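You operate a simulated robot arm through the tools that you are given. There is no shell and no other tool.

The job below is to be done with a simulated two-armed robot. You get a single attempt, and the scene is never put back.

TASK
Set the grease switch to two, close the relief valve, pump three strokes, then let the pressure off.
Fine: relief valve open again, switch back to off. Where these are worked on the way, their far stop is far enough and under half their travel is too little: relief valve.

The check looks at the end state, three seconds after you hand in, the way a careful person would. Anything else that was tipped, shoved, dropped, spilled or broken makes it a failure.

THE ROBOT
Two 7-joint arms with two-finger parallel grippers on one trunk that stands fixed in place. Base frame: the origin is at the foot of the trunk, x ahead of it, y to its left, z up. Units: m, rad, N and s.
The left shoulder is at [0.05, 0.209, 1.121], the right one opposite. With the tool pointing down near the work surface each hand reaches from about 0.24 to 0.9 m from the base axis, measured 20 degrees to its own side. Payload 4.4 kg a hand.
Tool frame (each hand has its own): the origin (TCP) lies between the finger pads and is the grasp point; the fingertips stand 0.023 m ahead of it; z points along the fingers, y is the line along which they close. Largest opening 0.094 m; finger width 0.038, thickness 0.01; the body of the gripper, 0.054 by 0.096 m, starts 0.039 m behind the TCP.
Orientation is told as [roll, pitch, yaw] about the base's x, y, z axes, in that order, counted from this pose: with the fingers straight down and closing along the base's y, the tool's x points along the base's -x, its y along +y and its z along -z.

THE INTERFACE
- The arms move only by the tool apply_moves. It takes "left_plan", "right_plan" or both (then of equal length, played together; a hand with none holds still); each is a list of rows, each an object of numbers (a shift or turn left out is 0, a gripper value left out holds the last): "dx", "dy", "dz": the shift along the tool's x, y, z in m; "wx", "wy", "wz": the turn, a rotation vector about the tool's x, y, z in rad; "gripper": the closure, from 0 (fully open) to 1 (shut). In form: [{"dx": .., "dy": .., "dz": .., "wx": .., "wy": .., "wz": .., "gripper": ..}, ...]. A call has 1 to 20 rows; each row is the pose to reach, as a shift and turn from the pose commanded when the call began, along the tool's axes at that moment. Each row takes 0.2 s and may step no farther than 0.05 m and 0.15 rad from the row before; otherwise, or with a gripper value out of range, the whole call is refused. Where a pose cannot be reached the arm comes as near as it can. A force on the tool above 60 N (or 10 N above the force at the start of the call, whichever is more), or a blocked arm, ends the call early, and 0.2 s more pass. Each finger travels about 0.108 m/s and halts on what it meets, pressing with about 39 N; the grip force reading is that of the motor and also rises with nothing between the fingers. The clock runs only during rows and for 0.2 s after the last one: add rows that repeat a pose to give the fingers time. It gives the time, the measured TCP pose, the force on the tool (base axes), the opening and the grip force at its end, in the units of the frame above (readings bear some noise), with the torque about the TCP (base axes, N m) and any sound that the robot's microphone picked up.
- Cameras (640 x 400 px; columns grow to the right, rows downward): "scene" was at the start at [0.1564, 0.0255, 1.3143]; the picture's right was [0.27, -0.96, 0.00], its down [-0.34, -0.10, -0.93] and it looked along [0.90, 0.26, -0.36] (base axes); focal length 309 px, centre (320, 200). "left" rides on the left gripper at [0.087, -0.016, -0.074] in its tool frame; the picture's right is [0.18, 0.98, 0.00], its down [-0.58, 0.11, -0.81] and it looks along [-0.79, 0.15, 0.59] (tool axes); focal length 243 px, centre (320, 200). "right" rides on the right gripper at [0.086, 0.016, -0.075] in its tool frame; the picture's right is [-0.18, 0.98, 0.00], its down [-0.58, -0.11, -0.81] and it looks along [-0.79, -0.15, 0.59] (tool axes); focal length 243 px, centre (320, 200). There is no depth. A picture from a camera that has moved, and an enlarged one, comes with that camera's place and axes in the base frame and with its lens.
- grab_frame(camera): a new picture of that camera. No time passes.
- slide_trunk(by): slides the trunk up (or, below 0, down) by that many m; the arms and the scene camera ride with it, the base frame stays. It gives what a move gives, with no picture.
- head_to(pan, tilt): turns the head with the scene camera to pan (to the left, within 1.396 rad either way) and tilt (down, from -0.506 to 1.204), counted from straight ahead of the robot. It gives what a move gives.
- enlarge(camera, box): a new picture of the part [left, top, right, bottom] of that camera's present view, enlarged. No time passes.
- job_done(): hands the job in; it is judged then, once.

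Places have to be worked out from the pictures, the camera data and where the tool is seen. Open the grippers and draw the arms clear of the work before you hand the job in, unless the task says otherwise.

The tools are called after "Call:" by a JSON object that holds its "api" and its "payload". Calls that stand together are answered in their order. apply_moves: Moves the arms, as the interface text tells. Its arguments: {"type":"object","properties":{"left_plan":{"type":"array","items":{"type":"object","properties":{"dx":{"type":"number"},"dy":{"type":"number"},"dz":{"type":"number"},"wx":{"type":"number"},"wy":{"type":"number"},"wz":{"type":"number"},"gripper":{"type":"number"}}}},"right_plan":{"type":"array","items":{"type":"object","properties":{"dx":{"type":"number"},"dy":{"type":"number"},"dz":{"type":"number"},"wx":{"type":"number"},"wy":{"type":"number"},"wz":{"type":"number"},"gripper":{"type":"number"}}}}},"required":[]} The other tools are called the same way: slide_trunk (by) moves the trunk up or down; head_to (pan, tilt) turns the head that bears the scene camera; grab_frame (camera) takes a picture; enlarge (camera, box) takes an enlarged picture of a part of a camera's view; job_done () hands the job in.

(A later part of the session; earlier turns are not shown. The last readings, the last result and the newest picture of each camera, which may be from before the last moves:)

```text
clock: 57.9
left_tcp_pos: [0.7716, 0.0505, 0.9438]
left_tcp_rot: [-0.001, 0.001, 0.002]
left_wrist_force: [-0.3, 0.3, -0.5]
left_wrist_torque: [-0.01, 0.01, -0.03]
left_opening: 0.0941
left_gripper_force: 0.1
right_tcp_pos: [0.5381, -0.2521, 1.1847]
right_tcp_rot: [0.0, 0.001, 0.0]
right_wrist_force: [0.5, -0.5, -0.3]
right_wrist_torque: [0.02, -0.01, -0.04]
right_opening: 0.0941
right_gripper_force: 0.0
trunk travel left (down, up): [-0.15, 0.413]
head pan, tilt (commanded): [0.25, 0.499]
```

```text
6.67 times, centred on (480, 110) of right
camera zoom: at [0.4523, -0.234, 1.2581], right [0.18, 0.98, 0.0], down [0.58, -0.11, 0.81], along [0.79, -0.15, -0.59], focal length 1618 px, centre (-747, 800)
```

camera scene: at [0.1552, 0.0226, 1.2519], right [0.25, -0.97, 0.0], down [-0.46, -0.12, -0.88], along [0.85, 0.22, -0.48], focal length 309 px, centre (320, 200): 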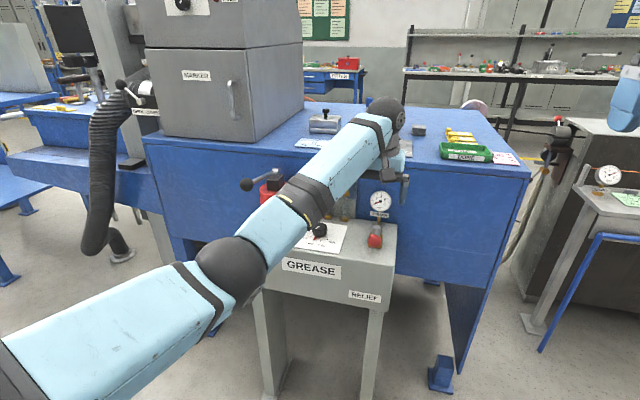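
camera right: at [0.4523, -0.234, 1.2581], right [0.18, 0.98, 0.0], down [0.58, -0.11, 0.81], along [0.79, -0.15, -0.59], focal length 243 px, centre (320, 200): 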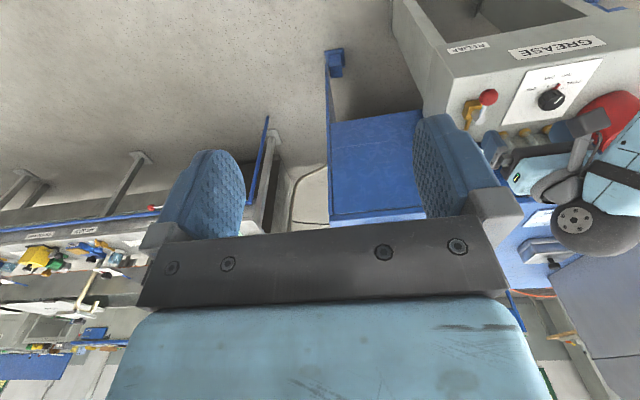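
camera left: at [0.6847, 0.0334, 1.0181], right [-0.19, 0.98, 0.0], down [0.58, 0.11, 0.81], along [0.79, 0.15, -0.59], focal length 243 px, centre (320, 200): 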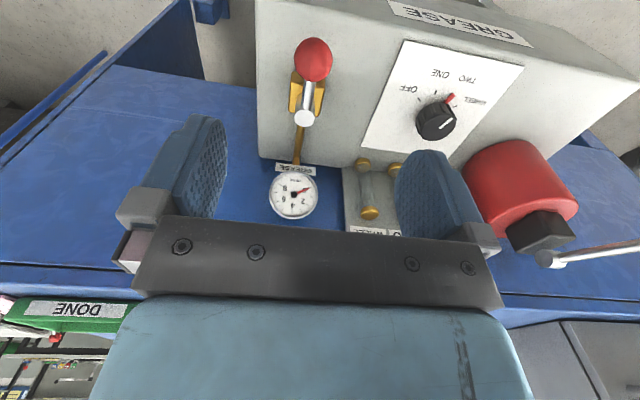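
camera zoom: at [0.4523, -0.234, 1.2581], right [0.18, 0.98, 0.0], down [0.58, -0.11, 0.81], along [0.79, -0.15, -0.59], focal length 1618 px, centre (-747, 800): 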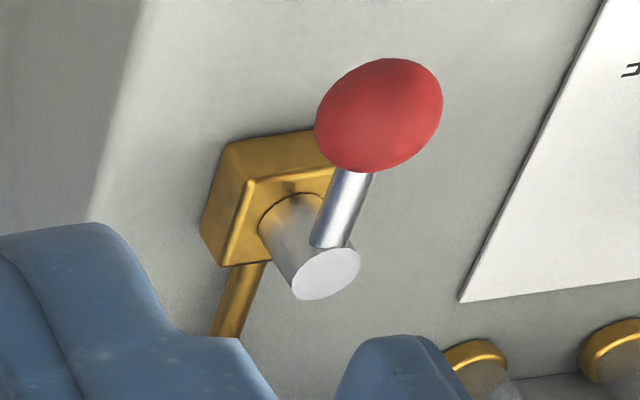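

The valve is clear now: a vertical stem at about (0.828, 0.045) and a rod to the ball at about (0.776, 0.045, 0.811), pointing toward me. I descend with open fingers around the ball and grip it.

Call:
{"api": "apply_moves", "payload": {"left_plan": [{"dx": -0.0044, "dy": -0.0055, "dz": 0.04}, {"dx": -0.0044, "dy": -0.0055, "dz": 0.08}, {"dx": -0.0044, "dy": -0.0055, "dz": 0.11}, {"dx": -0.0044, "dy": -0.0055, "dz": 0.127}, {"dx": -0.0044, "dy": -0.0055, "dz": 0.127}]}}

Call:
{"api": "grab_frame", "payload": {"camera": "left"}}

Call:
{"api": "enlarge", "payload": {"camera": "scene", "box": [325, 170, 435, 260]}}

```text
clock: 59.1
left_tcp_pos: [0.776, 0.0431, 0.8185]
left_tcp_rot: [-0.001, -0.004, 0.001]
left_wrist_force: [-0.1, 0.5, -0.7]
left_wrist_torque: [-0.01, 0.0, -0.04]
left_opening: 0.0937
left_gripper_force: 0.0
right_tcp_pos: [0.5394, -0.2523, 1.1838]
right_tcp_rot: [0.0, -0.002, 0.001]
right_wrist_force: [0.1, 0.1, 0.4]
right_wrist_torque: [0.0, 0.02, 0.01]
right_opening: 0.0938
right_gripper_force: 0.0
trunk travel left (down, up): [-0.15, 0.413]
head pan, tilt (commanded): [0.25, 0.499]
```

```text
taken
camera left: at [0.6885, 0.0277, 0.893], right [-0.19, 0.98, 0.0], down [0.58, 0.11, 0.81], along [0.79, 0.15, -0.59], focal length 243 px, centre (320, 200)
```

left: 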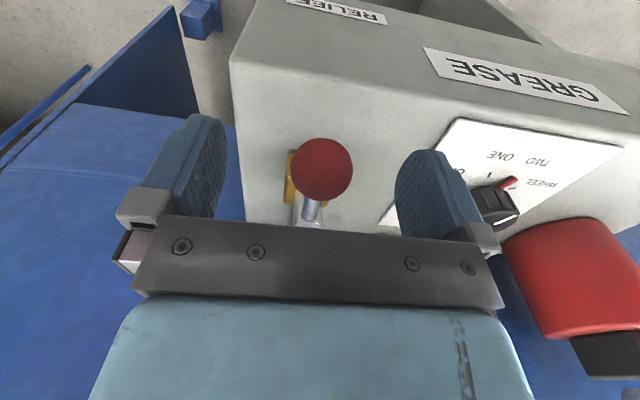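

```text
4.44 times, centred on (380, 215) of scene
camera zoom: at [0.1551, 0.0225, 1.252], right [0.25, -0.97, 0.0], down [-0.46, -0.12, -0.88], along [0.85, 0.22, -0.48], focal length 1375 px, centre (53, 133)
```

zoom: 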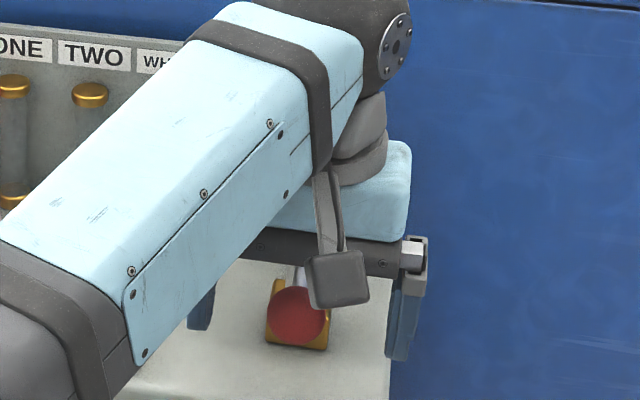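

The ball is centred between the fingers. I close on it.

Call:
{"api": "apply_moves", "payload": {"left_plan": [{"gripper": 0.3}, {"gripper": 0.6}, {"gripper": 0.9}, {"gripper": 0.9}, {"gripper": 0.9}]}}

```text
clock: 60.3
left_tcp_pos: [0.7748, 0.0434, 0.8181]
left_tcp_rot: [-0.001, 0.001, 0.001]
left_wrist_force: [-2.6, 0.0, 0.2]
left_wrist_torque: [0.0, 0.03, 0.02]
left_opening: 0.0311
left_gripper_force: 45.7
right_tcp_pos: [0.5378, -0.2515, 1.184]
right_tcp_rot: [0.0, 0.001, 0.0]
right_wrist_force: [0.0, -0.7, -0.1]
right_wrist_torque: [-0.01, 0.0, -0.03]
right_opening: 0.0939
right_gripper_force: 0.1
trunk travel left (down, up): [-0.15, 0.413]
head pan, tilt (commanded): [0.25, 0.499]
```

Gripped with almost no side force. I test the clockwise direction (toward +y) with a small arc about the stem.

Call:
{"api": "apply_moves", "payload": {"left_plan": [{"dx": -0.0001, "dy": 0.0037, "wz": 0.07}, {"dx": -0.0005, "dy": 0.0074, "wz": 0.14}, {"dx": -0.0012, "dy": 0.011, "wz": 0.21}, {"dx": -0.0021, "dy": 0.0146, "wz": 0.28}]}}

Call:
{"api": "enlarge", "payload": {"camera": "left", "box": [200, 80, 440, 230]}}

```text
clock: 61.3
left_tcp_pos: [0.7755, 0.0467, 0.8184]
left_tcp_rot: [-0.012, -0.009, -0.281]
left_wrist_force: [5.3, -25.5, -2.8]
left_wrist_torque: [-0.63, 0.12, -0.1]
left_opening: 0.0314
left_gripper_force: 45.0
right_tcp_pos: [0.5395, -0.2519, 1.1841]
right_tcp_rot: [0.0, 0.002, 0.001]
right_wrist_force: [0.4, -0.4, 0.3]
right_wrist_torque: [0.02, 0.05, -0.03]
right_opening: 0.0941
right_gripper_force: 0.0
trunk travel left (down, up): [-0.15, 0.413]
head pan, tilt (commanded): [0.25, 0.499]
stopped in row 4 (left hand): the force on the tool passed its limit at 62 N (the readings are from after the stop); the commanded pose is now the measured one
```

```text
2.67 times, centred on (320, 155) of left
camera zoom: at [0.6876, 0.0559, 0.8923], right [0.1, 1.0, -0.01], down [0.58, -0.05, 0.81], along [0.81, -0.08, -0.59], focal length 647 px, centre (320, 320)
```

zoom: 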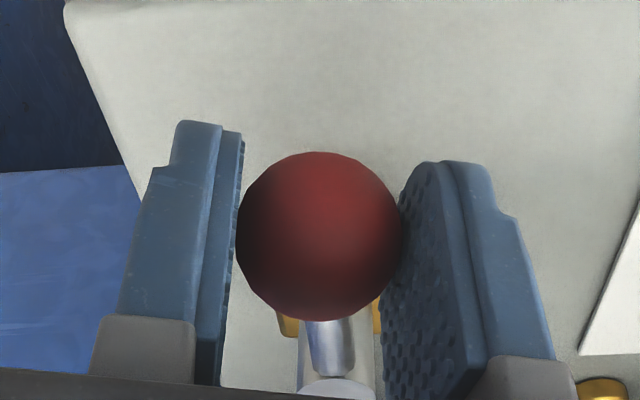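

Blocked toward +y (over 60 N with no real motion), so that side is the open stop and the valve closes the other way. I test the counter-clockwise arc toward −y.

Call:
{"api": "apply_moves", "payload": {"left_plan": [{"dx": -0.0006, "dy": -0.002}, {"dx": -0.0023, "dy": -0.0069, "wz": -0.1}, {"dx": -0.0045, "dy": -0.0117, "wz": -0.2}, {"dx": -0.0072, "dy": -0.0163, "wz": -0.3}]}}

Call:
{"api": "grab_frame", "payload": {"camera": "left"}}

Call:
{"api": "enlarge", "payload": {"camera": "right", "box": [430, 70, 550, 150]}}

```text
clock: 62.3
left_tcp_pos: [0.7779, 0.0334, 0.8188]
left_tcp_rot: [-0.006, -0.004, 0.028]
left_wrist_force: [-31.3, -4.7, -5.8]
left_wrist_torque: [0.12, 0.34, 0.13]
left_opening: 0.0311
left_gripper_force: 44.8
right_tcp_pos: [0.5364, -0.2527, 1.1845]
right_tcp_rot: [0.0, -0.002, -0.001]
right_wrist_force: [0.4, -0.1, -0.1]
right_wrist_torque: [0.0, 0.01, -0.02]
right_opening: 0.0941
right_gripper_force: 0.0
trunk travel left (down, up): [-0.15, 0.413]
head pan, tilt (commanded): [0.25, 0.499]
```

```text
taken
camera left: at [0.6908, 0.0151, 0.893], right [-0.21, 0.98, -0.01], down [0.58, 0.13, 0.81], along [0.79, 0.17, -0.59], focal length 243 px, centre (320, 200)
```

left: 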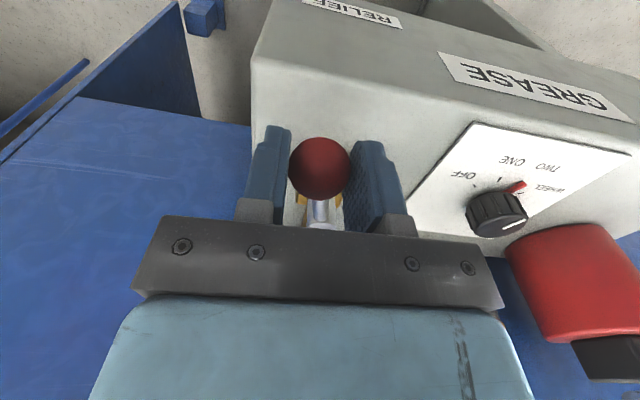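

```text
5.00 times, centred on (490, 110) of right
camera zoom: at [0.4504, -0.2345, 1.2587], right [0.18, 0.98, 0.0], down [0.58, -0.11, 0.81], along [0.79, -0.15, -0.59], focal length 1213 px, centre (-530, 650)
```

zoom: 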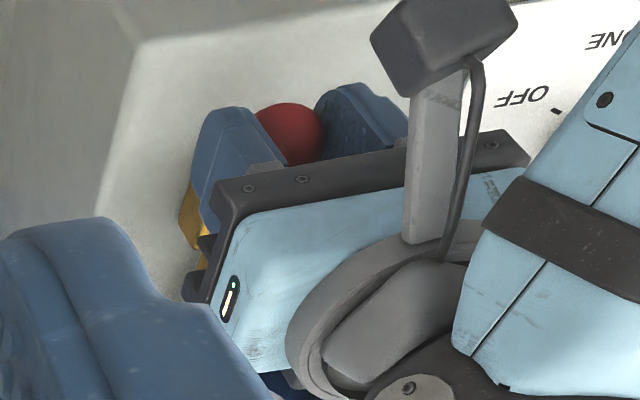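

It turns freely this way (y dropped by ~11 mm), so closing is counter-clockwise. The far stop lies near my reach limit, so I first tilt the hand slightly, wrist toward the shoulder, while holding the ball.

Call:
{"api": "apply_moves", "payload": {"left_plan": [{"dx": 0.001, "wx": 0.0135, "wy": -0.048}, {"dx": 0.001, "wx": 0.027, "wy": -0.0963}, {"dx": 0.001, "wx": 0.04, "wy": -0.144}, {"dx": 0.001, "wx": 0.0538, "wy": -0.1926}, {"dx": 0.001, "wx": 0.0538, "wy": -0.1926}]}}

```text
clock: 63.5
left_tcp_pos: [0.779, 0.0343, 0.8184]
left_tcp_rot: [-0.063, -0.199, 0.033]
left_wrist_force: [-10.2, -2.9, -2.5]
left_wrist_torque: [0.0, 0.48, -0.01]
left_opening: 0.0312
left_gripper_force: 45.1
right_tcp_pos: [0.537, -0.2511, 1.1844]
right_tcp_rot: [0.0, 0.002, 0.0]
right_wrist_force: [-0.2, 0.8, -0.3]
right_wrist_torque: [-0.01, -0.01, 0.02]
right_opening: 0.0939
right_gripper_force: 0.0
trunk travel left (down, up): [-0.15, 0.413]
head pan, tilt (commanded): [0.25, 0.499]
```

The tilt is in place with low forces. I continue the counter-clockwise arc about the stem to roughly 0.9 rad.

Call:
{"api": "apply_moves", "payload": {"left_plan": [{"dx": -0.0015, "dy": -0.0062, "dz": 0.0006, "wz": -0.12}, {"dx": -0.0036, "dy": -0.0122, "dz": 0.0014, "wz": -0.24}, {"dx": -0.0064, "dy": -0.0178, "dz": 0.0023, "wz": -0.36}, {"dx": -0.0099, "dy": -0.0231, "dz": 0.0033, "wz": -0.48}, {"dx": -0.0139, "dy": -0.0279, "dz": 0.0044, "wz": -0.6}, {"dx": -0.0185, "dy": -0.0321, "dz": 0.0055, "wz": -0.72}]}}

Call:
{"api": "grab_frame", "payload": {"camera": "left"}}

Call:
{"api": "enlarge", "payload": {"camera": "right", "box": [430, 70, 550, 150]}}

Call:
{"api": "enlarge", "payload": {"camera": "scene", "box": [325, 170, 435, 260]}}

```text
clock: 64.9
left_tcp_pos: [0.7972, 0.0034, 0.8196]
left_tcp_rot: [-0.18, -0.105, 0.76]
left_wrist_force: [8.8, 15.2, 5.0]
left_wrist_torque: [1.02, -0.71, 0.14]
left_opening: 0.0311
left_gripper_force: 44.9
right_tcp_pos: [0.5386, -0.2515, 1.1835]
right_tcp_rot: [-0.001, -0.002, 0.0]
right_wrist_force: [-0.8, 0.0, 0.4]
right_wrist_torque: [0.01, -0.01, 0.02]
right_opening: 0.0937
right_gripper_force: 0.1
trunk travel left (down, up): [-0.15, 0.413]
head pan, tilt (commanded): [0.25, 0.499]
```

```text
taken
camera left: at [0.7308, -0.0628, 0.8856], right [-0.78, 0.59, -0.19], down [0.19, 0.52, 0.83], along [0.59, 0.62, -0.52], focal length 243 px, centre (320, 200)
```

left: 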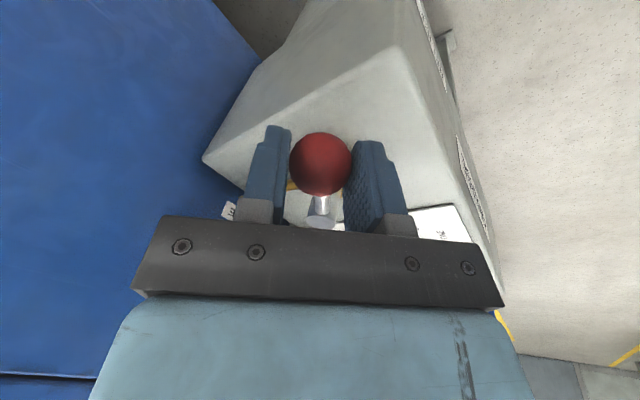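

```text
5.00 times, centred on (490, 110) of right
camera zoom: at [0.4523, -0.233, 1.2584], right [0.18, 0.98, 0.0], down [0.58, -0.11, 0.81], along [0.79, -0.15, -0.59], focal length 1213 px, centre (-530, 650)
```

zoom: 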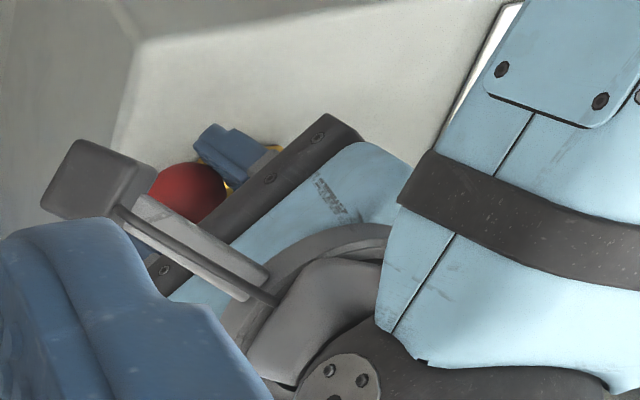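

```text
4.44 times, centred on (380, 215) of scene
camera zoom: at [0.1551, 0.0236, 1.252], right [0.25, -0.97, 0.0], down [-0.46, -0.12, -0.88], along [0.85, 0.22, -0.48], focal length 1375 px, centre (53, 133)
```

zoom: 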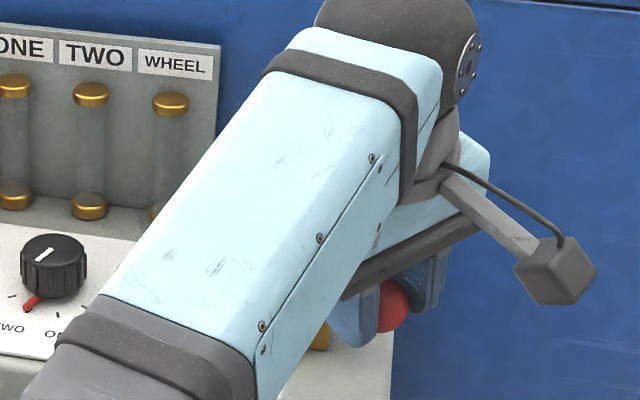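

The valve lever follows smoothly and is now about 0.9 rad from its start. I continue along the arc toward its far stop.

Call:
{"api": "apply_moves", "payload": {"left_plan": [{"dx": -0.0022, "dy": -0.006, "dz": 0.0012, "wz": -0.12}, {"dx": -0.0044, "dy": -0.0118, "dz": 0.0025, "wz": -0.24}, {"dx": -0.0071, "dy": -0.0173, "dz": 0.0037, "wz": -0.36}, {"dx": -0.0105, "dy": -0.0226, "dz": 0.005, "wz": -0.48}, {"dx": -0.0147, "dy": -0.0273, "dz": 0.0063, "wz": -0.6}, {"dx": -0.0177, "dy": -0.0301, "dz": 0.0071, "wz": -0.68}]}}

Call:
{"api": "grab_frame", "payload": {"camera": "left"}}

Call:
{"api": "enlarge", "payload": {"camera": "scene", "box": [325, 170, 435, 260]}}

```text
clock: 66.3
left_tcp_pos: [0.8302, -0.0087, 0.8184]
left_tcp_rot: [-0.198, 0.032, 1.422]
left_wrist_force: [-40.9, 26.4, -0.6]
left_wrist_torque: [0.36, 0.71, -0.39]
left_opening: 0.0314
left_gripper_force: 44.8
right_tcp_pos: [0.5353, -0.2496, 1.1856]
right_tcp_rot: [-0.001, -0.003, -0.001]
right_wrist_force: [0.9, -0.2, -0.6]
right_wrist_torque: [0.03, -0.03, 0.03]
right_opening: 0.094
right_gripper_force: 0.1
trunk travel left (down, up): [-0.15, 0.413]
head pan, tilt (commanded): [0.25, 0.499]
```

```text
taken
camera left: at [0.8168, -0.0913, 0.8976], right [-0.98, -0.05, -0.19], down [-0.17, 0.64, 0.75], along [0.09, 0.77, -0.63], focal length 243 px, centre (320, 200)
```

left: 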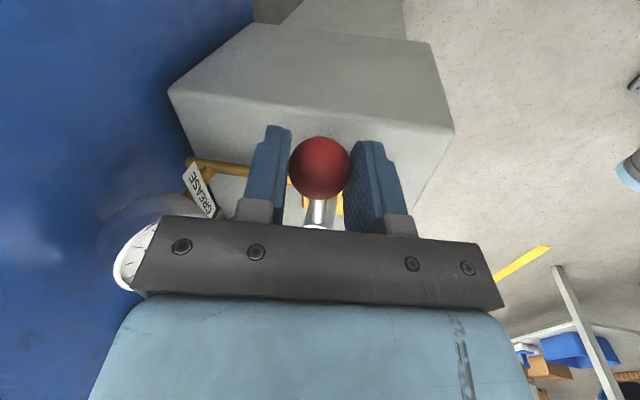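

```text
4.44 times, centred on (380, 215) of scene
camera zoom: at [0.1519, 0.0245, 1.2524], right [0.25, -0.97, 0.0], down [-0.46, -0.12, -0.88], along [0.85, 0.22, -0.48], focal length 1375 px, centre (53, 133)
```

zoom: 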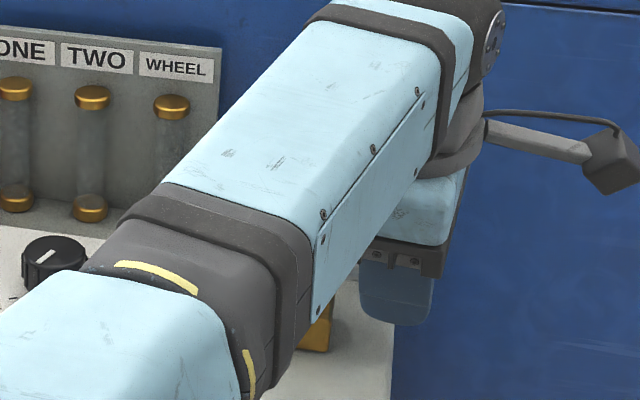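

Now there's a −41 N reaction against the direction of travel at about 90°, which looks like the far stop. I push 2 mm more to confirm.

Call:
{"api": "apply_moves", "payload": {"left_plan": [{"dy": -0.001}, {"dy": -0.002}]}}

```text
clock: 66.8
left_tcp_pos: [0.8286, -0.008, 0.8182]
left_tcp_rot: [-0.193, 0.027, 1.425]
left_wrist_force: [-28.1, 13.6, 9.3]
left_wrist_torque: [-0.33, 0.89, -0.22]
left_opening: 0.0313
left_gripper_force: 45.0
right_tcp_pos: [0.5354, -0.2517, 1.1854]
right_tcp_rot: [0.002, -0.004, -0.001]
right_wrist_force: [0.4, -0.6, -0.4]
right_wrist_torque: [-0.02, 0.0, 0.03]
right_opening: 0.0938
right_gripper_force: 0.0
trunk travel left (down, up): [-0.15, 0.413]
head pan, tilt (commanded): [0.25, 0.499]
stopped in row 2 (left hand): the force on the tool passed its limit at 62 N (the readings are from after the stop); the commanded pose is now the measured one
```

Far stop confirmed, so the valve is closed. I open the fingers partway, staying clear of the gauge, and lift straight up in base z.

Call:
{"api": "apply_moves", "payload": {"left_plan": [{"dy": 0.0005, "gripper": 0.7}, {"dy": 0.0005, "gripper": 0.5}, {"dy": 0.0005, "gripper": 0.45}, {"dy": 0.0005, "gripper": 0.45}, {"dx": 0.0006, "dy": -0.0055, "dz": -0.029, "gripper": 0.45}, {"dx": 0.0014, "dy": -0.0135, "dz": -0.069, "gripper": 0.45}, {"dx": 0.0022, "dy": -0.0215, "dz": -0.108, "gripper": 0.45}]}}

Call:
{"api": "grab_frame", "payload": {"camera": "left"}}

Call:
{"api": "enlarge", "payload": {"camera": "scene", "box": [325, 170, 435, 260]}}

Call:
{"api": "enlarge", "payload": {"camera": "right", "box": [430, 70, 550, 150]}}

```text
clock: 68.4
left_tcp_pos: [0.8323, -0.0064, 0.929]
left_tcp_rot: [-0.192, 0.029, 1.425]
left_wrist_force: [-0.2, 0.7, 0.0]
left_wrist_torque: [-0.01, -0.07, -0.02]
left_opening: 0.0518
left_gripper_force: 0.1
right_tcp_pos: [0.5374, -0.2519, 1.1846]
right_tcp_rot: [-0.001, 0.0, 0.001]
right_wrist_force: [-0.6, 0.4, -0.5]
right_wrist_torque: [0.01, 0.0, -0.01]
right_opening: 0.0939
right_gripper_force: 0.0
trunk travel left (down, up): [-0.15, 0.413]
head pan, tilt (commanded): [0.25, 0.499]
```

```text
taken
camera left: at [0.8186, -0.09, 1.0077], right [-0.98, -0.05, -0.18], down [-0.17, 0.63, 0.75], along [0.08, 0.77, -0.63], focal length 243 px, centre (320, 200)
```

left: 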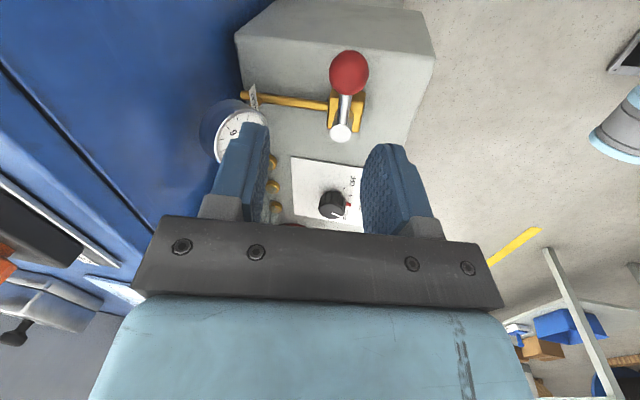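

```text
4.44 times, centred on (380, 215) of scene
camera zoom: at [0.1544, 0.0224, 1.252], right [0.25, -0.97, 0.0], down [-0.46, -0.12, -0.88], along [0.85, 0.22, -0.48], focal length 1375 px, centre (53, 133)
```

zoom: 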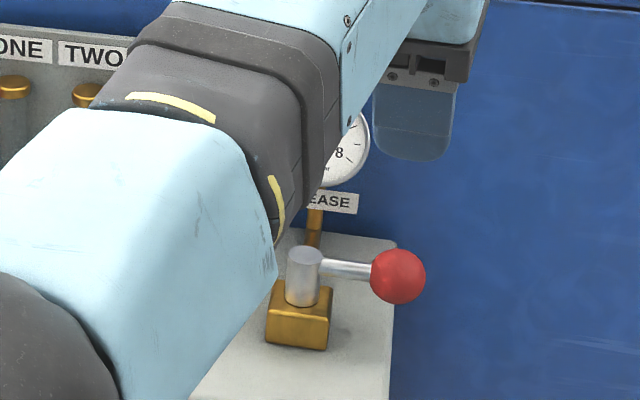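

```text
5.00 times, centred on (490, 110) of right
camera zoom: at [0.4515, -0.2343, 1.2583], right [0.18, 0.98, 0.0], down [0.58, -0.11, 0.81], along [0.79, -0.15, -0.59], focal length 1213 px, centre (-530, 650)
```

zoom: 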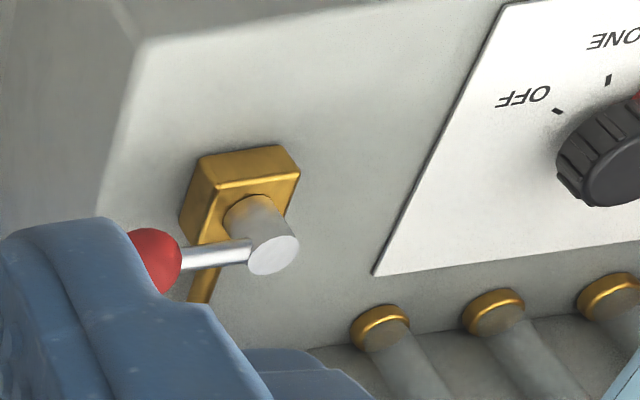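

The valve lever now points sideways, so it's closed, and the knob is still on TWO. Next, I bring the hand up and back while turning the yaw back, heading for the pump lever.

Call:
{"api": "apply_moves", "payload": {"left_plan": [{"dx": -0.0063, "dy": 0.0099, "dz": -0.0157, "wz": 0.14}, {"dx": -0.0126, "dy": 0.0198, "dz": -0.0314, "wz": 0.28}, {"dx": -0.0189, "dy": 0.0296, "dz": -0.0472, "wz": 0.42}, {"dx": -0.0252, "dy": 0.0395, "dz": -0.0629, "wz": 0.56}, {"dx": -0.0315, "dy": 0.0494, "dz": -0.0786, "wz": 0.7}, {"dx": -0.0378, "dy": 0.0593, "dz": -0.0943, "wz": 0.84}, {"dx": -0.0441, "dy": 0.0692, "dz": -0.11, "wz": 0.98}, {"dx": -0.0504, "dy": 0.079, "dz": -0.1258, "wz": 1.12}, {"dx": -0.0567, "dy": 0.0889, "dz": -0.1415, "wz": 1.26}, {"dx": -0.063, "dy": 0.0988, "dz": -0.1572, "wz": 1.4}]}}

```text
clock: 70.6
left_tcp_pos: [0.7837, 0.0629, 1.0307]
left_tcp_rot: [-0.061, -0.186, 0.029]
left_wrist_force: [0.8, -0.9, 0.4]
left_wrist_torque: [-0.02, -0.02, -0.01]
left_opening: 0.0519
left_gripper_force: 0.0
left hand out of reach, approached as far as the arm can: row 6, 7, 8, 9, 10
right_tcp_pos: [0.5376, -0.251, 1.1848]
right_tcp_rot: [0.001, 0.001, 0.0]
right_wrist_force: [-0.1, 0.1, -0.2]
right_wrist_torque: [0.03, -0.01, 0.0]
right_opening: 0.0941
right_gripper_force: 0.1
trunk travel left (down, up): [-0.15, 0.413]
head pan, tilt (commanded): [0.25, 0.499]
```

It stopped short again; I check how the arm is posed.

Call:
{"api": "grab_frame", "payload": {"camera": "scene"}}

Call:
{"api": "grab_frame", "payload": {"camera": "left"}}

```text
taken
camera scene: at [0.1551, 0.0225, 1.2519], right [0.25, -0.97, 0.0], down [-0.46, -0.12, -0.88], along [0.85, 0.22, -0.48], focal length 309 px, centre (320, 200)
```

scene: 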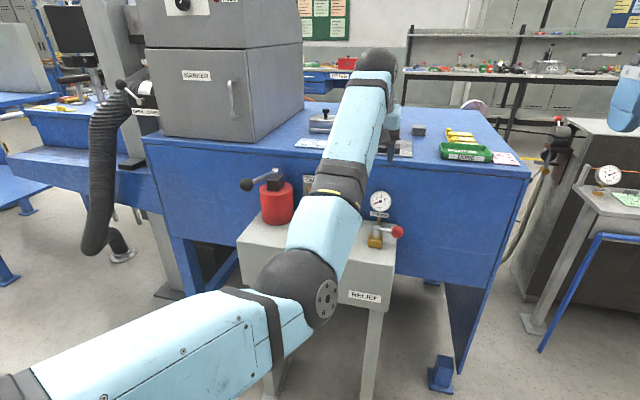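

```text
taken
camera left: at [0.6842, 0.0492, 1.0893], right [-0.2, 0.98, -0.09], down [0.42, 0.17, 0.89], along [0.89, 0.14, -0.44], focal length 243 px, centre (320, 200)
```

left: 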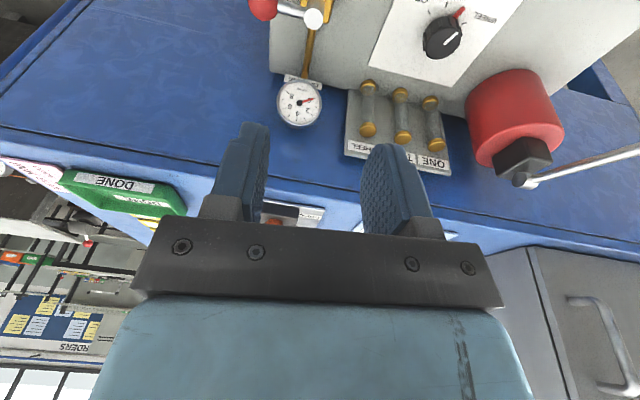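

The elbow hangs low and the wrist is at its bending limit with the tool pointing down. Raising the trunk will relieve that, so I lift it by 0.25 m (the hand rises with it, clear of everything).

Call:
{"api": "slide_trunk", "payload": {"by": 0.25}}

Call:
{"api": "apply_moves", "payload": {"left_plan": [{"wx": -0.0135, "wy": 0.048}, {"wx": -0.027, "wy": 0.0963}, {"wx": -0.04, "wy": 0.144}, {"wx": -0.0538, "wy": 0.1926}]}}

```text
clock: 73.2
left_tcp_pos: [0.7842, 0.063, 1.2808]
left_tcp_rot: [-0.061, -0.187, 0.032]
left_wrist_force: [-1.0, 1.0, 0.5]
left_wrist_torque: [0.04, 0.0, -0.02]
left_opening: 0.0519
left_gripper_force: 0.1
right_tcp_pos: [0.5392, -0.2524, 1.4338]
right_tcp_rot: [-0.001, -0.001, -0.001]
right_wrist_force: [-0.9, 0.0, -0.6]
right_wrist_torque: [0.03, 0.01, 0.0]
right_opening: 0.0941
right_gripper_force: 0.0
trunk travel left (down, up): [-0.4, 0.163]
head pan, tilt (commanded): [0.25, 0.499]
```

```text
clock: 74.2
left_tcp_pos: [0.8013, 0.0601, 1.2782]
left_tcp_rot: [-0.009, 0.006, 0.025]
left_wrist_force: [0.2, -0.4, 0.1]
left_wrist_torque: [0.01, 0.01, -0.02]
left_opening: 0.0517
left_gripper_force: 0.2
left hand out of reach, approached as far as the arm can: row 1, 2, 3, 4
right_tcp_pos: [0.5383, -0.2524, 1.4331]
right_tcp_rot: [-0.001, 0.0, 0.0]
right_wrist_force: [-0.4, -0.1, 0.3]
right_wrist_torque: [-0.01, 0.0, 0.01]
right_opening: 0.0939
right_gripper_force: 0.0
trunk travel left (down, up): [-0.4, 0.163]
head pan, tilt (commanded): [0.25, 0.499]
```

The hand is upright again and well above the station. I move it left and down toward a point above the pump lever's ball.

Call:
{"api": "apply_moves", "payload": {"left_plan": [{"dx": 0.008, "dy": 0.028, "dz": 0.028}, {"dx": 0.016, "dy": 0.056, "dz": 0.056}, {"dx": 0.025, "dy": 0.084, "dz": 0.084}, {"dx": 0.033, "dy": 0.112, "dz": 0.112}, {"dx": 0.041, "dy": 0.14, "dz": 0.138}, {"dx": 0.05, "dy": 0.174, "dz": 0.158}, {"dx": 0.059, "dy": 0.208, "dz": 0.178}, {"dx": 0.067, "dy": 0.242, "dz": 0.198}, {"dx": 0.076, "dy": 0.275, "dz": 0.21}, {"dx": 0.076, "dy": 0.275, "dz": 0.21}]}}

Call:
{"api": "head_to", "payload": {"pan": 0.3, "tilt": 0.6}}

Call:
{"api": "grab_frame", "payload": {"camera": "scene"}}

Call:
{"api": "grab_frame", "payload": {"camera": "left"}}

```text
clock: 76.4
left_tcp_pos: [0.7188, 0.3305, 1.0688]
left_tcp_rot: [-0.008, 0.006, 0.023]
left_wrist_force: [0.1, -0.2, -0.2]
left_wrist_torque: [0.01, -0.02, -0.02]
left_opening: 0.0519
left_gripper_force: 0.0
left hand out of reach, approached as far as the arm can: row 1, 2, 3, 4
right_tcp_pos: [0.5373, -0.2536, 1.4337]
right_tcp_rot: [0.001, 0.0, 0.0]
right_wrist_force: [-0.6, -0.1, 0.2]
right_wrist_torque: [0.01, 0.0, -0.01]
right_opening: 0.094
right_gripper_force: 0.0
trunk travel left (down, up): [-0.4, 0.163]
head pan, tilt (commanded): [0.25, 0.499]
```

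```text
clock: 77.1
left_tcp_pos: [0.7176, 0.3312, 1.0694]
left_tcp_rot: [-0.006, 0.005, 0.026]
left_wrist_force: [0.3, -0.4, 0.8]
left_wrist_torque: [0.02, -0.03, 0.04]
left_opening: 0.0516
left_gripper_force: 0.0
right_tcp_pos: [0.538, -0.2519, 1.4348]
right_tcp_rot: [-0.001, -0.001, 0.0]
right_wrist_force: [-0.1, 1.0, 0.1]
right_wrist_torque: [0.01, 0.02, -0.01]
right_opening: 0.094
right_gripper_force: 0.0
trunk travel left (down, up): [-0.4, 0.163]
head pan, tilt (commanded): [0.3, 0.6]
```

```text
taken
camera scene: at [0.1515, 0.0263, 1.4929], right [0.3, -0.96, 0.0], down [-0.54, -0.17, -0.83], along [0.79, 0.24, -0.56], focal length 309 px, centre (320, 200)
```

scene: 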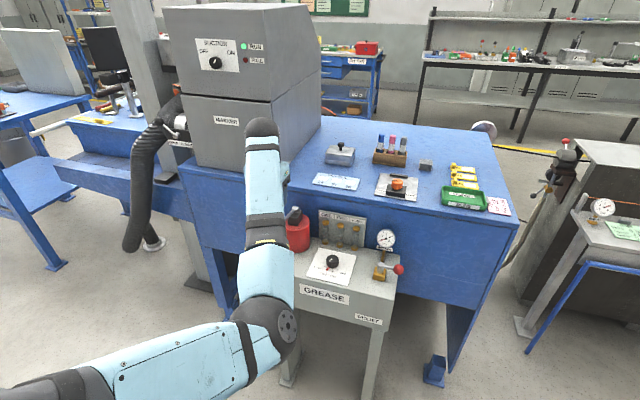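

```text
taken
camera left: at [0.6318, 0.3129, 1.144], right [-0.21, 0.98, -0.01], down [0.58, 0.13, 0.8], along [0.79, 0.16, -0.6], focal length 243 px, centre (320, 200)
```

left: 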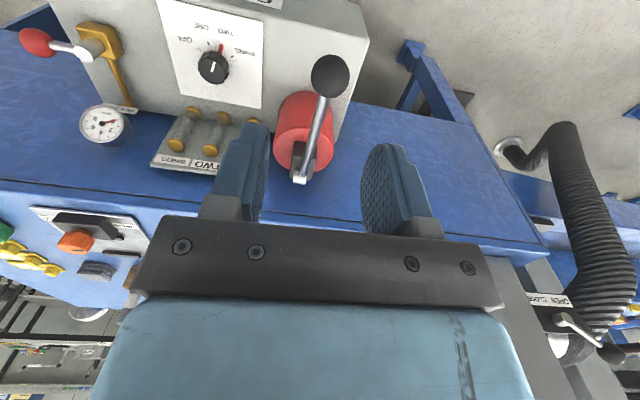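

The hand is above the lever ball, which I place at (0.726, 0.339, 0.949), with the pivot at about (0.89, 0.336, 0.914). I open wider and descend around the ball.

Call:
{"api": "apply_moves", "payload": {"left_plan": [{"dx": -0.003, "dy": 0.003, "dz": 0.02, "gripper": 0.2}, {"dx": -0.007, "dy": 0.007, "dz": 0.04, "gripper": 0.15}, {"dx": -0.009, "dy": 0.008, "dz": 0.065, "gripper": 0.15}, {"dx": -0.009, "dy": 0.008, "dz": 0.09, "gripper": 0.15}, {"dx": -0.009, "dy": 0.008, "dz": 0.112, "gripper": 0.15}, {"dx": -0.009, "dy": 0.008, "dz": 0.112, "gripper": 0.15}]}}

Call:
{"api": "grab_frame", "payload": {"camera": "left"}}

Call:
{"api": "enlarge", "payload": {"camera": "scene", "box": [220, 130, 420, 300]}}

```text
clock: 78.5
left_tcp_pos: [0.7252, 0.3388, 0.9584]
left_tcp_rot: [-0.006, 0.004, 0.028]
left_wrist_force: [-0.5, 0.1, -0.5]
left_wrist_torque: [-0.01, 0.02, -0.02]
left_opening: 0.08
left_gripper_force: 0.1
right_tcp_pos: [0.537, -0.2533, 1.4343]
right_tcp_rot: [0.0, 0.0, -0.001]
right_wrist_force: [0.1, 0.1, -0.7]
right_wrist_torque: [0.0, 0.02, 0.01]
right_opening: 0.0942
right_gripper_force: 0.1
trunk travel left (down, up): [-0.4, 0.163]
head pan, tilt (commanded): [0.3, 0.6]
```

```text
taken
camera left: at [0.6384, 0.3216, 1.0327], right [-0.21, 0.98, -0.01], down [0.58, 0.13, 0.8], along [0.79, 0.16, -0.6], focal length 243 px, centre (320, 200)
```

left: 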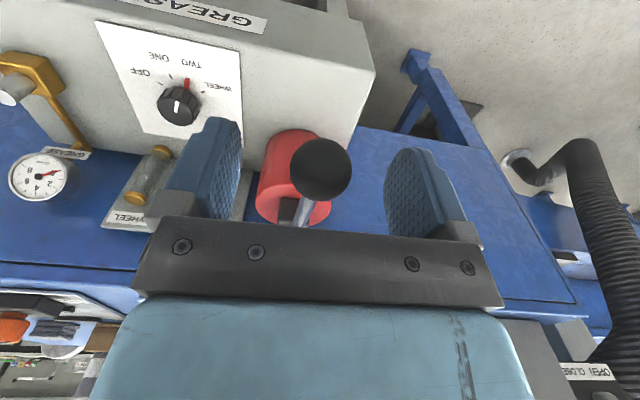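

```text
2.35 times, centred on (320, 215) of scene
camera zoom: at [0.1513, 0.0259, 1.4929], right [0.3, -0.96, 0.0], down [-0.54, -0.17, -0.83], along [0.79, 0.24, -0.56], focal length 728 px, centre (320, 165)
```

zoom: 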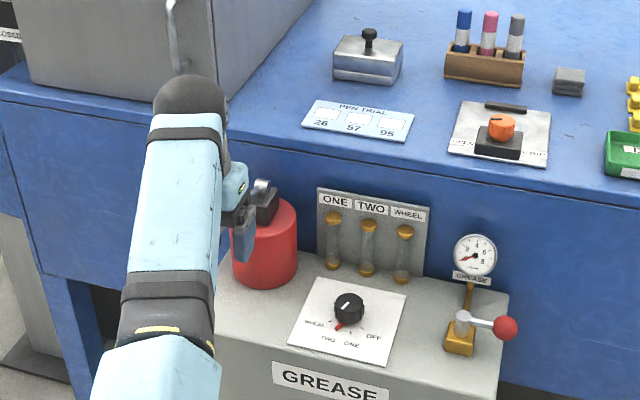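

The ball is centred between the pads. I grip it.

Call:
{"api": "apply_moves", "payload": {"left_plan": [{"dz": 0.002, "gripper": 0.4}, {"dz": 0.002, "gripper": 0.7}, {"dz": 0.002, "gripper": 0.9}, {"dz": 0.002, "gripper": 0.9}, {"dz": 0.002, "gripper": 0.9}]}}

```text
clock: 79.7
left_tcp_pos: [0.7245, 0.3402, 0.9539]
left_tcp_rot: [-0.008, 0.005, 0.026]
left_wrist_force: [1.0, 6.7, 0.6]
left_wrist_torque: [0.15, -0.03, 0.13]
left_opening: 0.0313
left_gripper_force: 44.8
right_tcp_pos: [0.5384, -0.2519, 1.4354]
right_tcp_rot: [-0.001, 0.001, -0.001]
right_wrist_force: [0.4, 0.2, 0.7]
right_wrist_torque: [-0.01, 0.01, 0.03]
right_opening: 0.0939
right_gripper_force: 0.0
trunk travel left (down, up): [-0.4, 0.163]
head pan, tilt (commanded): [0.3, 0.6]
```

Gripped. I first test gently whether the lever can go any higher from its rest position.

Call:
{"api": "apply_moves", "payload": {"left_plan": [{"dx": -0.0006, "dz": -0.003}, {"dx": -0.0013, "dz": -0.006}, {"dx": -0.0019, "dz": -0.009}]}}

```text
clock: 80.5
left_tcp_pos: [0.7255, 0.3399, 0.9563]
left_tcp_rot: [-0.013, 0.017, 0.024]
left_wrist_force: [-25.1, 1.3, -34.5]
left_wrist_torque: [-0.02, 0.38, 0.03]
left_opening: 0.0313
left_gripper_force: 45.2
right_tcp_pos: [0.54, -0.2496, 1.4337]
right_tcp_rot: [0.001, 0.002, 0.0]
right_wrist_force: [0.6, -0.1, 0.2]
right_wrist_torque: [0.02, 0.01, -0.02]
right_opening: 0.0937
right_gripper_force: 0.1
trunk travel left (down, up): [-0.4, 0.163]
head pan, tilt (commanded): [0.3, 0.6]
```

The upward test met a firm stop (−34 N with only ~2 mm of motion), so the rest position is the top of the stroke. I start the first downstroke along the pivot arc, first to about −10°.

Call:
{"api": "apply_moves", "payload": {"left_plan": [{"dx": 0.0019, "dz": 0.009}, {"dx": 0.0046, "dz": 0.0277}, {"dx": 0.0052, "dz": 0.0424}, {"dx": 0.0046, "dz": 0.0571}, {"dx": 0.0027, "dz": 0.0717}]}}

Call:
{"api": "enlarge", "payload": {"camera": "scene", "box": [220, 130, 420, 300]}}

Call:
{"api": "grab_frame", "payload": {"camera": "left"}}

```text
clock: 81.7
left_tcp_pos: [0.7225, 0.3399, 0.9004]
left_tcp_rot: [-0.004, -0.009, 0.027]
left_wrist_force: [0.9, 22.7, 42.2]
left_wrist_torque: [0.22, -0.07, -0.01]
left_opening: 0.0316
left_gripper_force: 45.6
right_tcp_pos: [0.5318, -0.2532, 1.4377]
right_tcp_rot: [0.001, -0.007, -0.001]
right_wrist_force: [-0.5, 0.4, 1.1]
right_wrist_torque: [0.03, 0.03, -0.03]
right_opening: 0.0941
right_gripper_force: 0.1
trunk travel left (down, up): [-0.4, 0.163]
head pan, tilt (commanded): [0.3, 0.6]
```

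```text
2.35 times, centred on (320, 215) of scene
camera zoom: at [0.1448, 0.0259, 1.4945], right [0.3, -0.96, 0.0], down [-0.54, -0.17, -0.83], along [0.79, 0.24, -0.56], focal length 728 px, centre (320, 165)
```

zoom: 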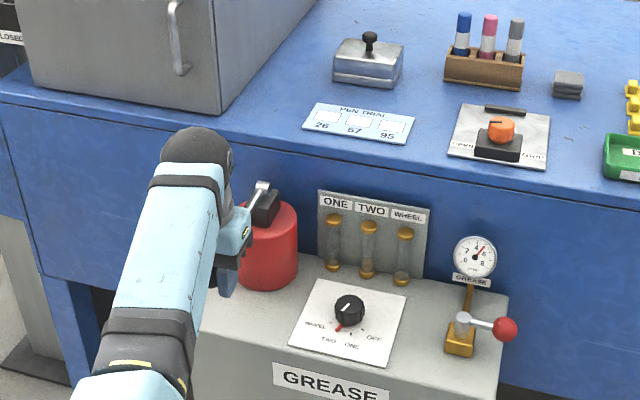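

```text
taken
camera left: at [0.6355, 0.3219, 0.9739], right [-0.21, 0.98, -0.01], down [0.57, 0.13, 0.81], along [0.79, 0.17, -0.58], focal length 243 px, centre (320, 200)
```

left: 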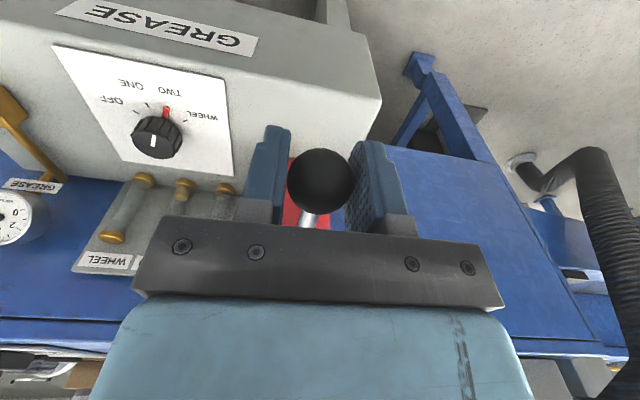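

The gauge has already jumped up and the push force is 42 N. I carry on down to find the lower stop.

Call:
{"api": "apply_moves", "payload": {"left_plan": [{"dx": -0.0016, "dz": 0.0072}, {"dx": -0.0032, "dz": 0.0144}, {"dx": -0.0055, "dz": 0.0215}, {"dx": -0.0077, "dz": 0.0285}]}}

Call:
{"api": "enlarge", "payload": {"camera": "scene", "box": [240, 170, 420, 300]}}

```text
clock: 82.6
left_tcp_pos: [0.7256, 0.3397, 0.8748]
left_tcp_rot: [-0.004, -0.001, 0.03]
left_wrist_force: [-39.7, 6.9, 26.5]
left_wrist_torque: [-0.56, -0.86, 0.04]
left_opening: 0.0313
left_gripper_force: 45.1
right_tcp_pos: [0.5293, -0.255, 1.437]
right_tcp_rot: [0.003, -0.008, -0.001]
right_wrist_force: [-0.2, -0.8, 0.2]
right_wrist_torque: [0.01, 0.0, -0.02]
right_opening: 0.0941
right_gripper_force: 0.0
trunk travel left (down, up): [-0.4, 0.163]
head pan, tilt (commanded): [0.3, 0.6]
stopped in row 4 (left hand): the force on the tool passed its limit at 73 N (the readings are from after the stop); the commanded pose is now the measured one
```

```text
3.08 times, centred on (330, 235) of scene
camera zoom: at [0.1429, 0.0236, 1.4937], right [0.3, -0.96, 0.0], down [-0.53, -0.17, -0.83], along [0.79, 0.25, -0.56], focal length 952 px, centre (289, 92)
```

zoom: 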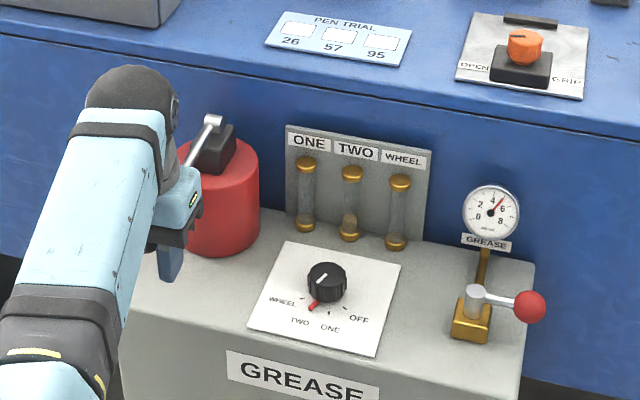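

It stopped on force at ball z≈0.868, partly because of a sideways −x load. The TWO sight-glass has begun to fill and the gauge reads high. I relax x slightly and feel further down to see whether this is the lower stop.

Call:
{"api": "apply_moves", "payload": {"left_plan": [{"dx": 0.002, "dz": 0.0}, {"dx": 0.002, "dz": 0.004}, {"dx": 0.0015, "dz": 0.008}]}}

```text
clock: 83.4
left_tcp_pos: [0.7267, 0.3399, 0.8751]
left_tcp_rot: [-0.001, -0.012, 0.031]
left_wrist_force: [-45.5, -2.8, 35.1]
left_wrist_torque: [-0.1, -0.6, -0.05]
left_opening: 0.0308
left_gripper_force: 44.8
right_tcp_pos: [0.5281, -0.255, 1.4387]
right_tcp_rot: [0.003, -0.008, 0.0]
right_wrist_force: [-1.2, -0.9, 0.7]
right_wrist_torque: [0.01, 0.03, 0.02]
right_opening: 0.094
right_gripper_force: 0.0
trunk travel left (down, up): [-0.4, 0.163]
head pan, tilt (commanded): [0.3, 0.6]
stopped in row 3 (left hand): the force on the tool passed its limit at 62 N (the readings are from after the stop); the commanded pose is now the measured one
```

No further motion, so that is the lower stop at about −16°: the first downstroke is complete. I return the lever up along the arc to the top stop.

Call:
{"api": "apply_moves", "payload": {"left_plan": [{"dx": 0.003, "dz": -0.008}, {"dx": 0.0049, "dz": -0.0173}, {"dx": 0.0069, "dz": -0.0319}, {"dx": 0.0075, "dz": -0.0466}, {"dx": 0.0069, "dz": -0.0613}, {"dx": 0.0054, "dz": -0.073}, {"dx": 0.0042, "dz": -0.081}, {"dx": 0.0042, "dz": -0.081}]}}

Call:
{"api": "enlarge", "payload": {"camera": "scene", "box": [240, 170, 420, 300]}}

```text
clock: 85.2
left_tcp_pos: [0.7288, 0.3398, 0.948]
left_tcp_rot: [-0.002, -0.005, 0.028]
left_wrist_force: [0.2, -18.3, -22.4]
left_wrist_torque: [0.08, -0.43, 0.08]
left_opening: 0.0313
left_gripper_force: 44.5
right_tcp_pos: [0.5409, -0.2539, 1.4328]
right_tcp_rot: [0.002, 0.004, 0.0]
right_wrist_force: [-0.3, 0.1, -0.7]
right_wrist_torque: [-0.02, 0.03, -0.02]
right_opening: 0.094
right_gripper_force: 0.1
trunk travel left (down, up): [-0.4, 0.163]
head pan, tilt (commanded): [0.3, 0.6]
```

```text
3.08 times, centred on (330, 235) of scene
camera zoom: at [0.1544, 0.0253, 1.4927], right [0.3, -0.96, 0.0], down [-0.54, -0.17, -0.82], along [0.79, 0.24, -0.57], focal length 952 px, centre (289, 92)
```

zoom: 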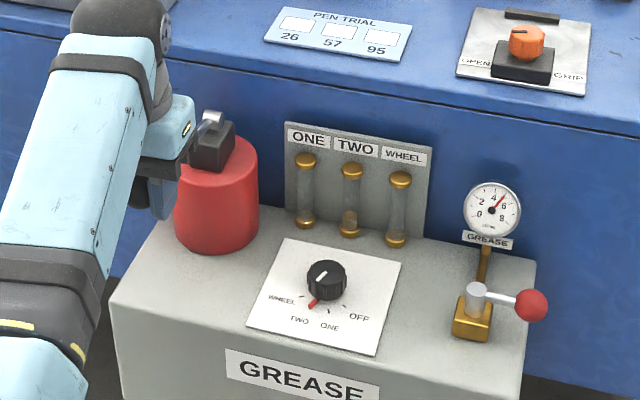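

The gauge holds at about 50–60 bar and the TWO glass shows grease. I check whether the lever is truly back at its top stop.

Call:
{"api": "grab_frame", "payload": {"camera": "left"}}

Call:
{"api": "enlarge", "payload": {"camera": "scene", "box": [240, 180, 330, 250]}}

Call:
{"api": "enlarge", "payload": {"camera": "scene", "box": [310, 200, 400, 260]}}

```text
taken
camera left: at [0.6411, 0.322, 1.0232], right [-0.21, 0.98, 0.0], down [0.58, 0.13, 0.81], along [0.79, 0.17, -0.59], focal length 243 px, centre (320, 200)
```

left: 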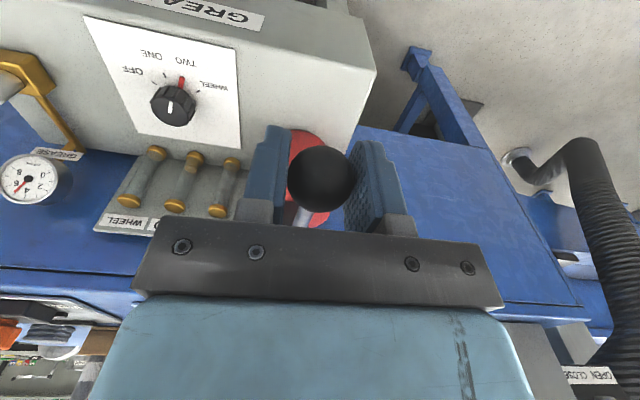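

```text
5.71 times, centred on (285, 215) of scene
camera zoom: at [0.1544, 0.0253, 1.4927], right [0.3, -0.96, 0.0], down [-0.54, -0.17, -0.82], along [0.79, 0.24, -0.57], focal length 1768 px, centre (520, 114)
```

zoom: 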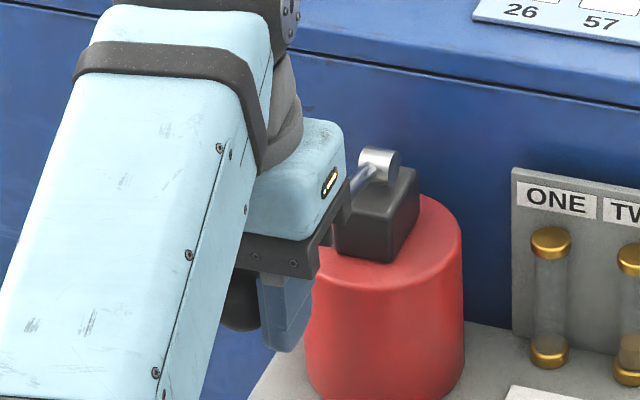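

```text
6.67 times, centred on (355, 230) of scene
camera zoom: at [0.1544, 0.0253, 1.4927], right [0.3, -0.96, 0.0], down [-0.54, -0.17, -0.82], along [0.79, 0.24, -0.57], focal length 2063 px, centre (87, 0)
```

zoom: 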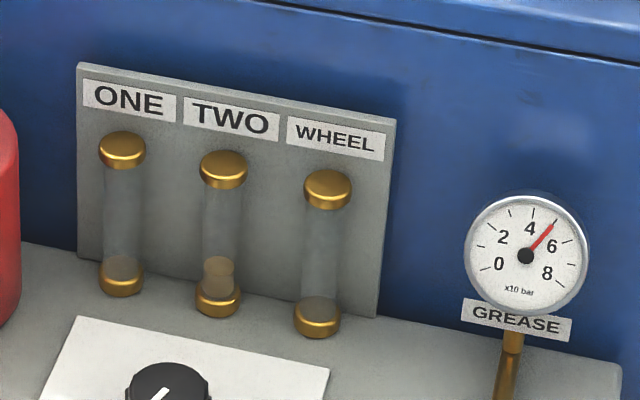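

The lever is back at its original top height (ball z≈0.944), the gauge reads about 50 bar, and the TWO glass holds about one stroke of grease. Second downstroke along the same arc now.

Call:
{"api": "apply_moves", "payload": {"left_plan": [{"dz": 0.008}, {"dx": 0.0027, "dz": 0.0267}, {"dx": 0.0033, "dz": 0.0414}, {"dx": 0.003, "dz": 0.0561}, {"dx": 0.0018, "dz": 0.0707}, {"dx": 0.0005, "dz": 0.082}, {"dx": -0.0005, "dz": 0.0885}, {"dx": -0.0005, "dz": 0.0925}]}}

Call:
{"api": "grab_frame", "payload": {"camera": "left"}}

Call:
{"api": "enlarge", "payload": {"camera": "scene", "box": [310, 200, 400, 260]}}

```text
clock: 86.6
left_tcp_pos: [0.7243, 0.3395, 0.8763]
left_tcp_rot: [-0.002, -0.013, 0.03]
left_wrist_force: [-25.6, -5.2, 24.9]
left_wrist_torque: [0.15, -0.46, -0.02]
left_opening: 0.0312
left_gripper_force: 45.0
right_tcp_pos: [0.5317, -0.254, 1.437]
right_tcp_rot: [0.002, -0.005, -0.001]
right_wrist_force: [0.3, 0.2, 0.3]
right_wrist_torque: [-0.01, -0.02, 0.02]
right_opening: 0.0941
right_gripper_force: 0.2
trunk travel left (down, up): [-0.4, 0.163]
head pan, tilt (commanded): [0.3, 0.6]
stopped in row 7 (left hand): the force on the tool passed its limit at 68 N (the readings are from after the stop); the commanded pose is now the measured one
```

```text
taken
camera left: at [0.6375, 0.3216, 0.9494], right [-0.21, 0.98, 0.0], down [0.57, 0.13, 0.81], along [0.8, 0.17, -0.58], focal length 243 px, centre (320, 200)
```

left: 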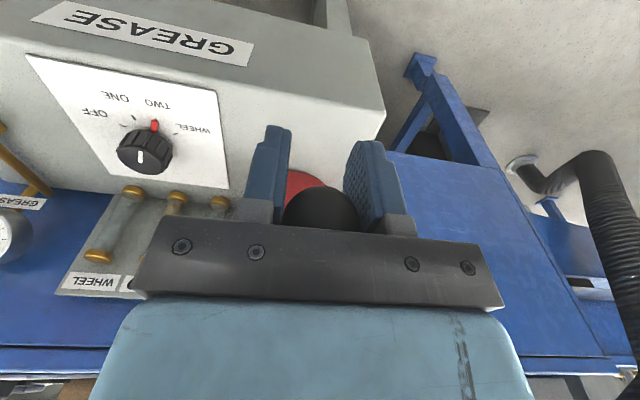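

```text
6.67 times, centred on (355, 230) of scene
camera zoom: at [0.1447, 0.0241, 1.4934], right [0.3, -0.96, 0.0], down [-0.54, -0.17, -0.83], along [0.79, 0.25, -0.56], focal length 2063 px, centre (87, 0)
```

zoom: 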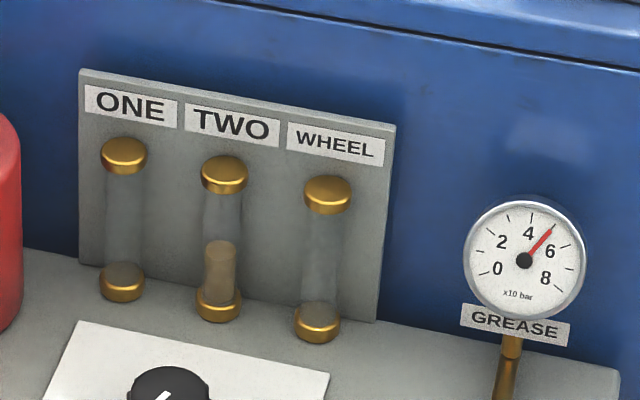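

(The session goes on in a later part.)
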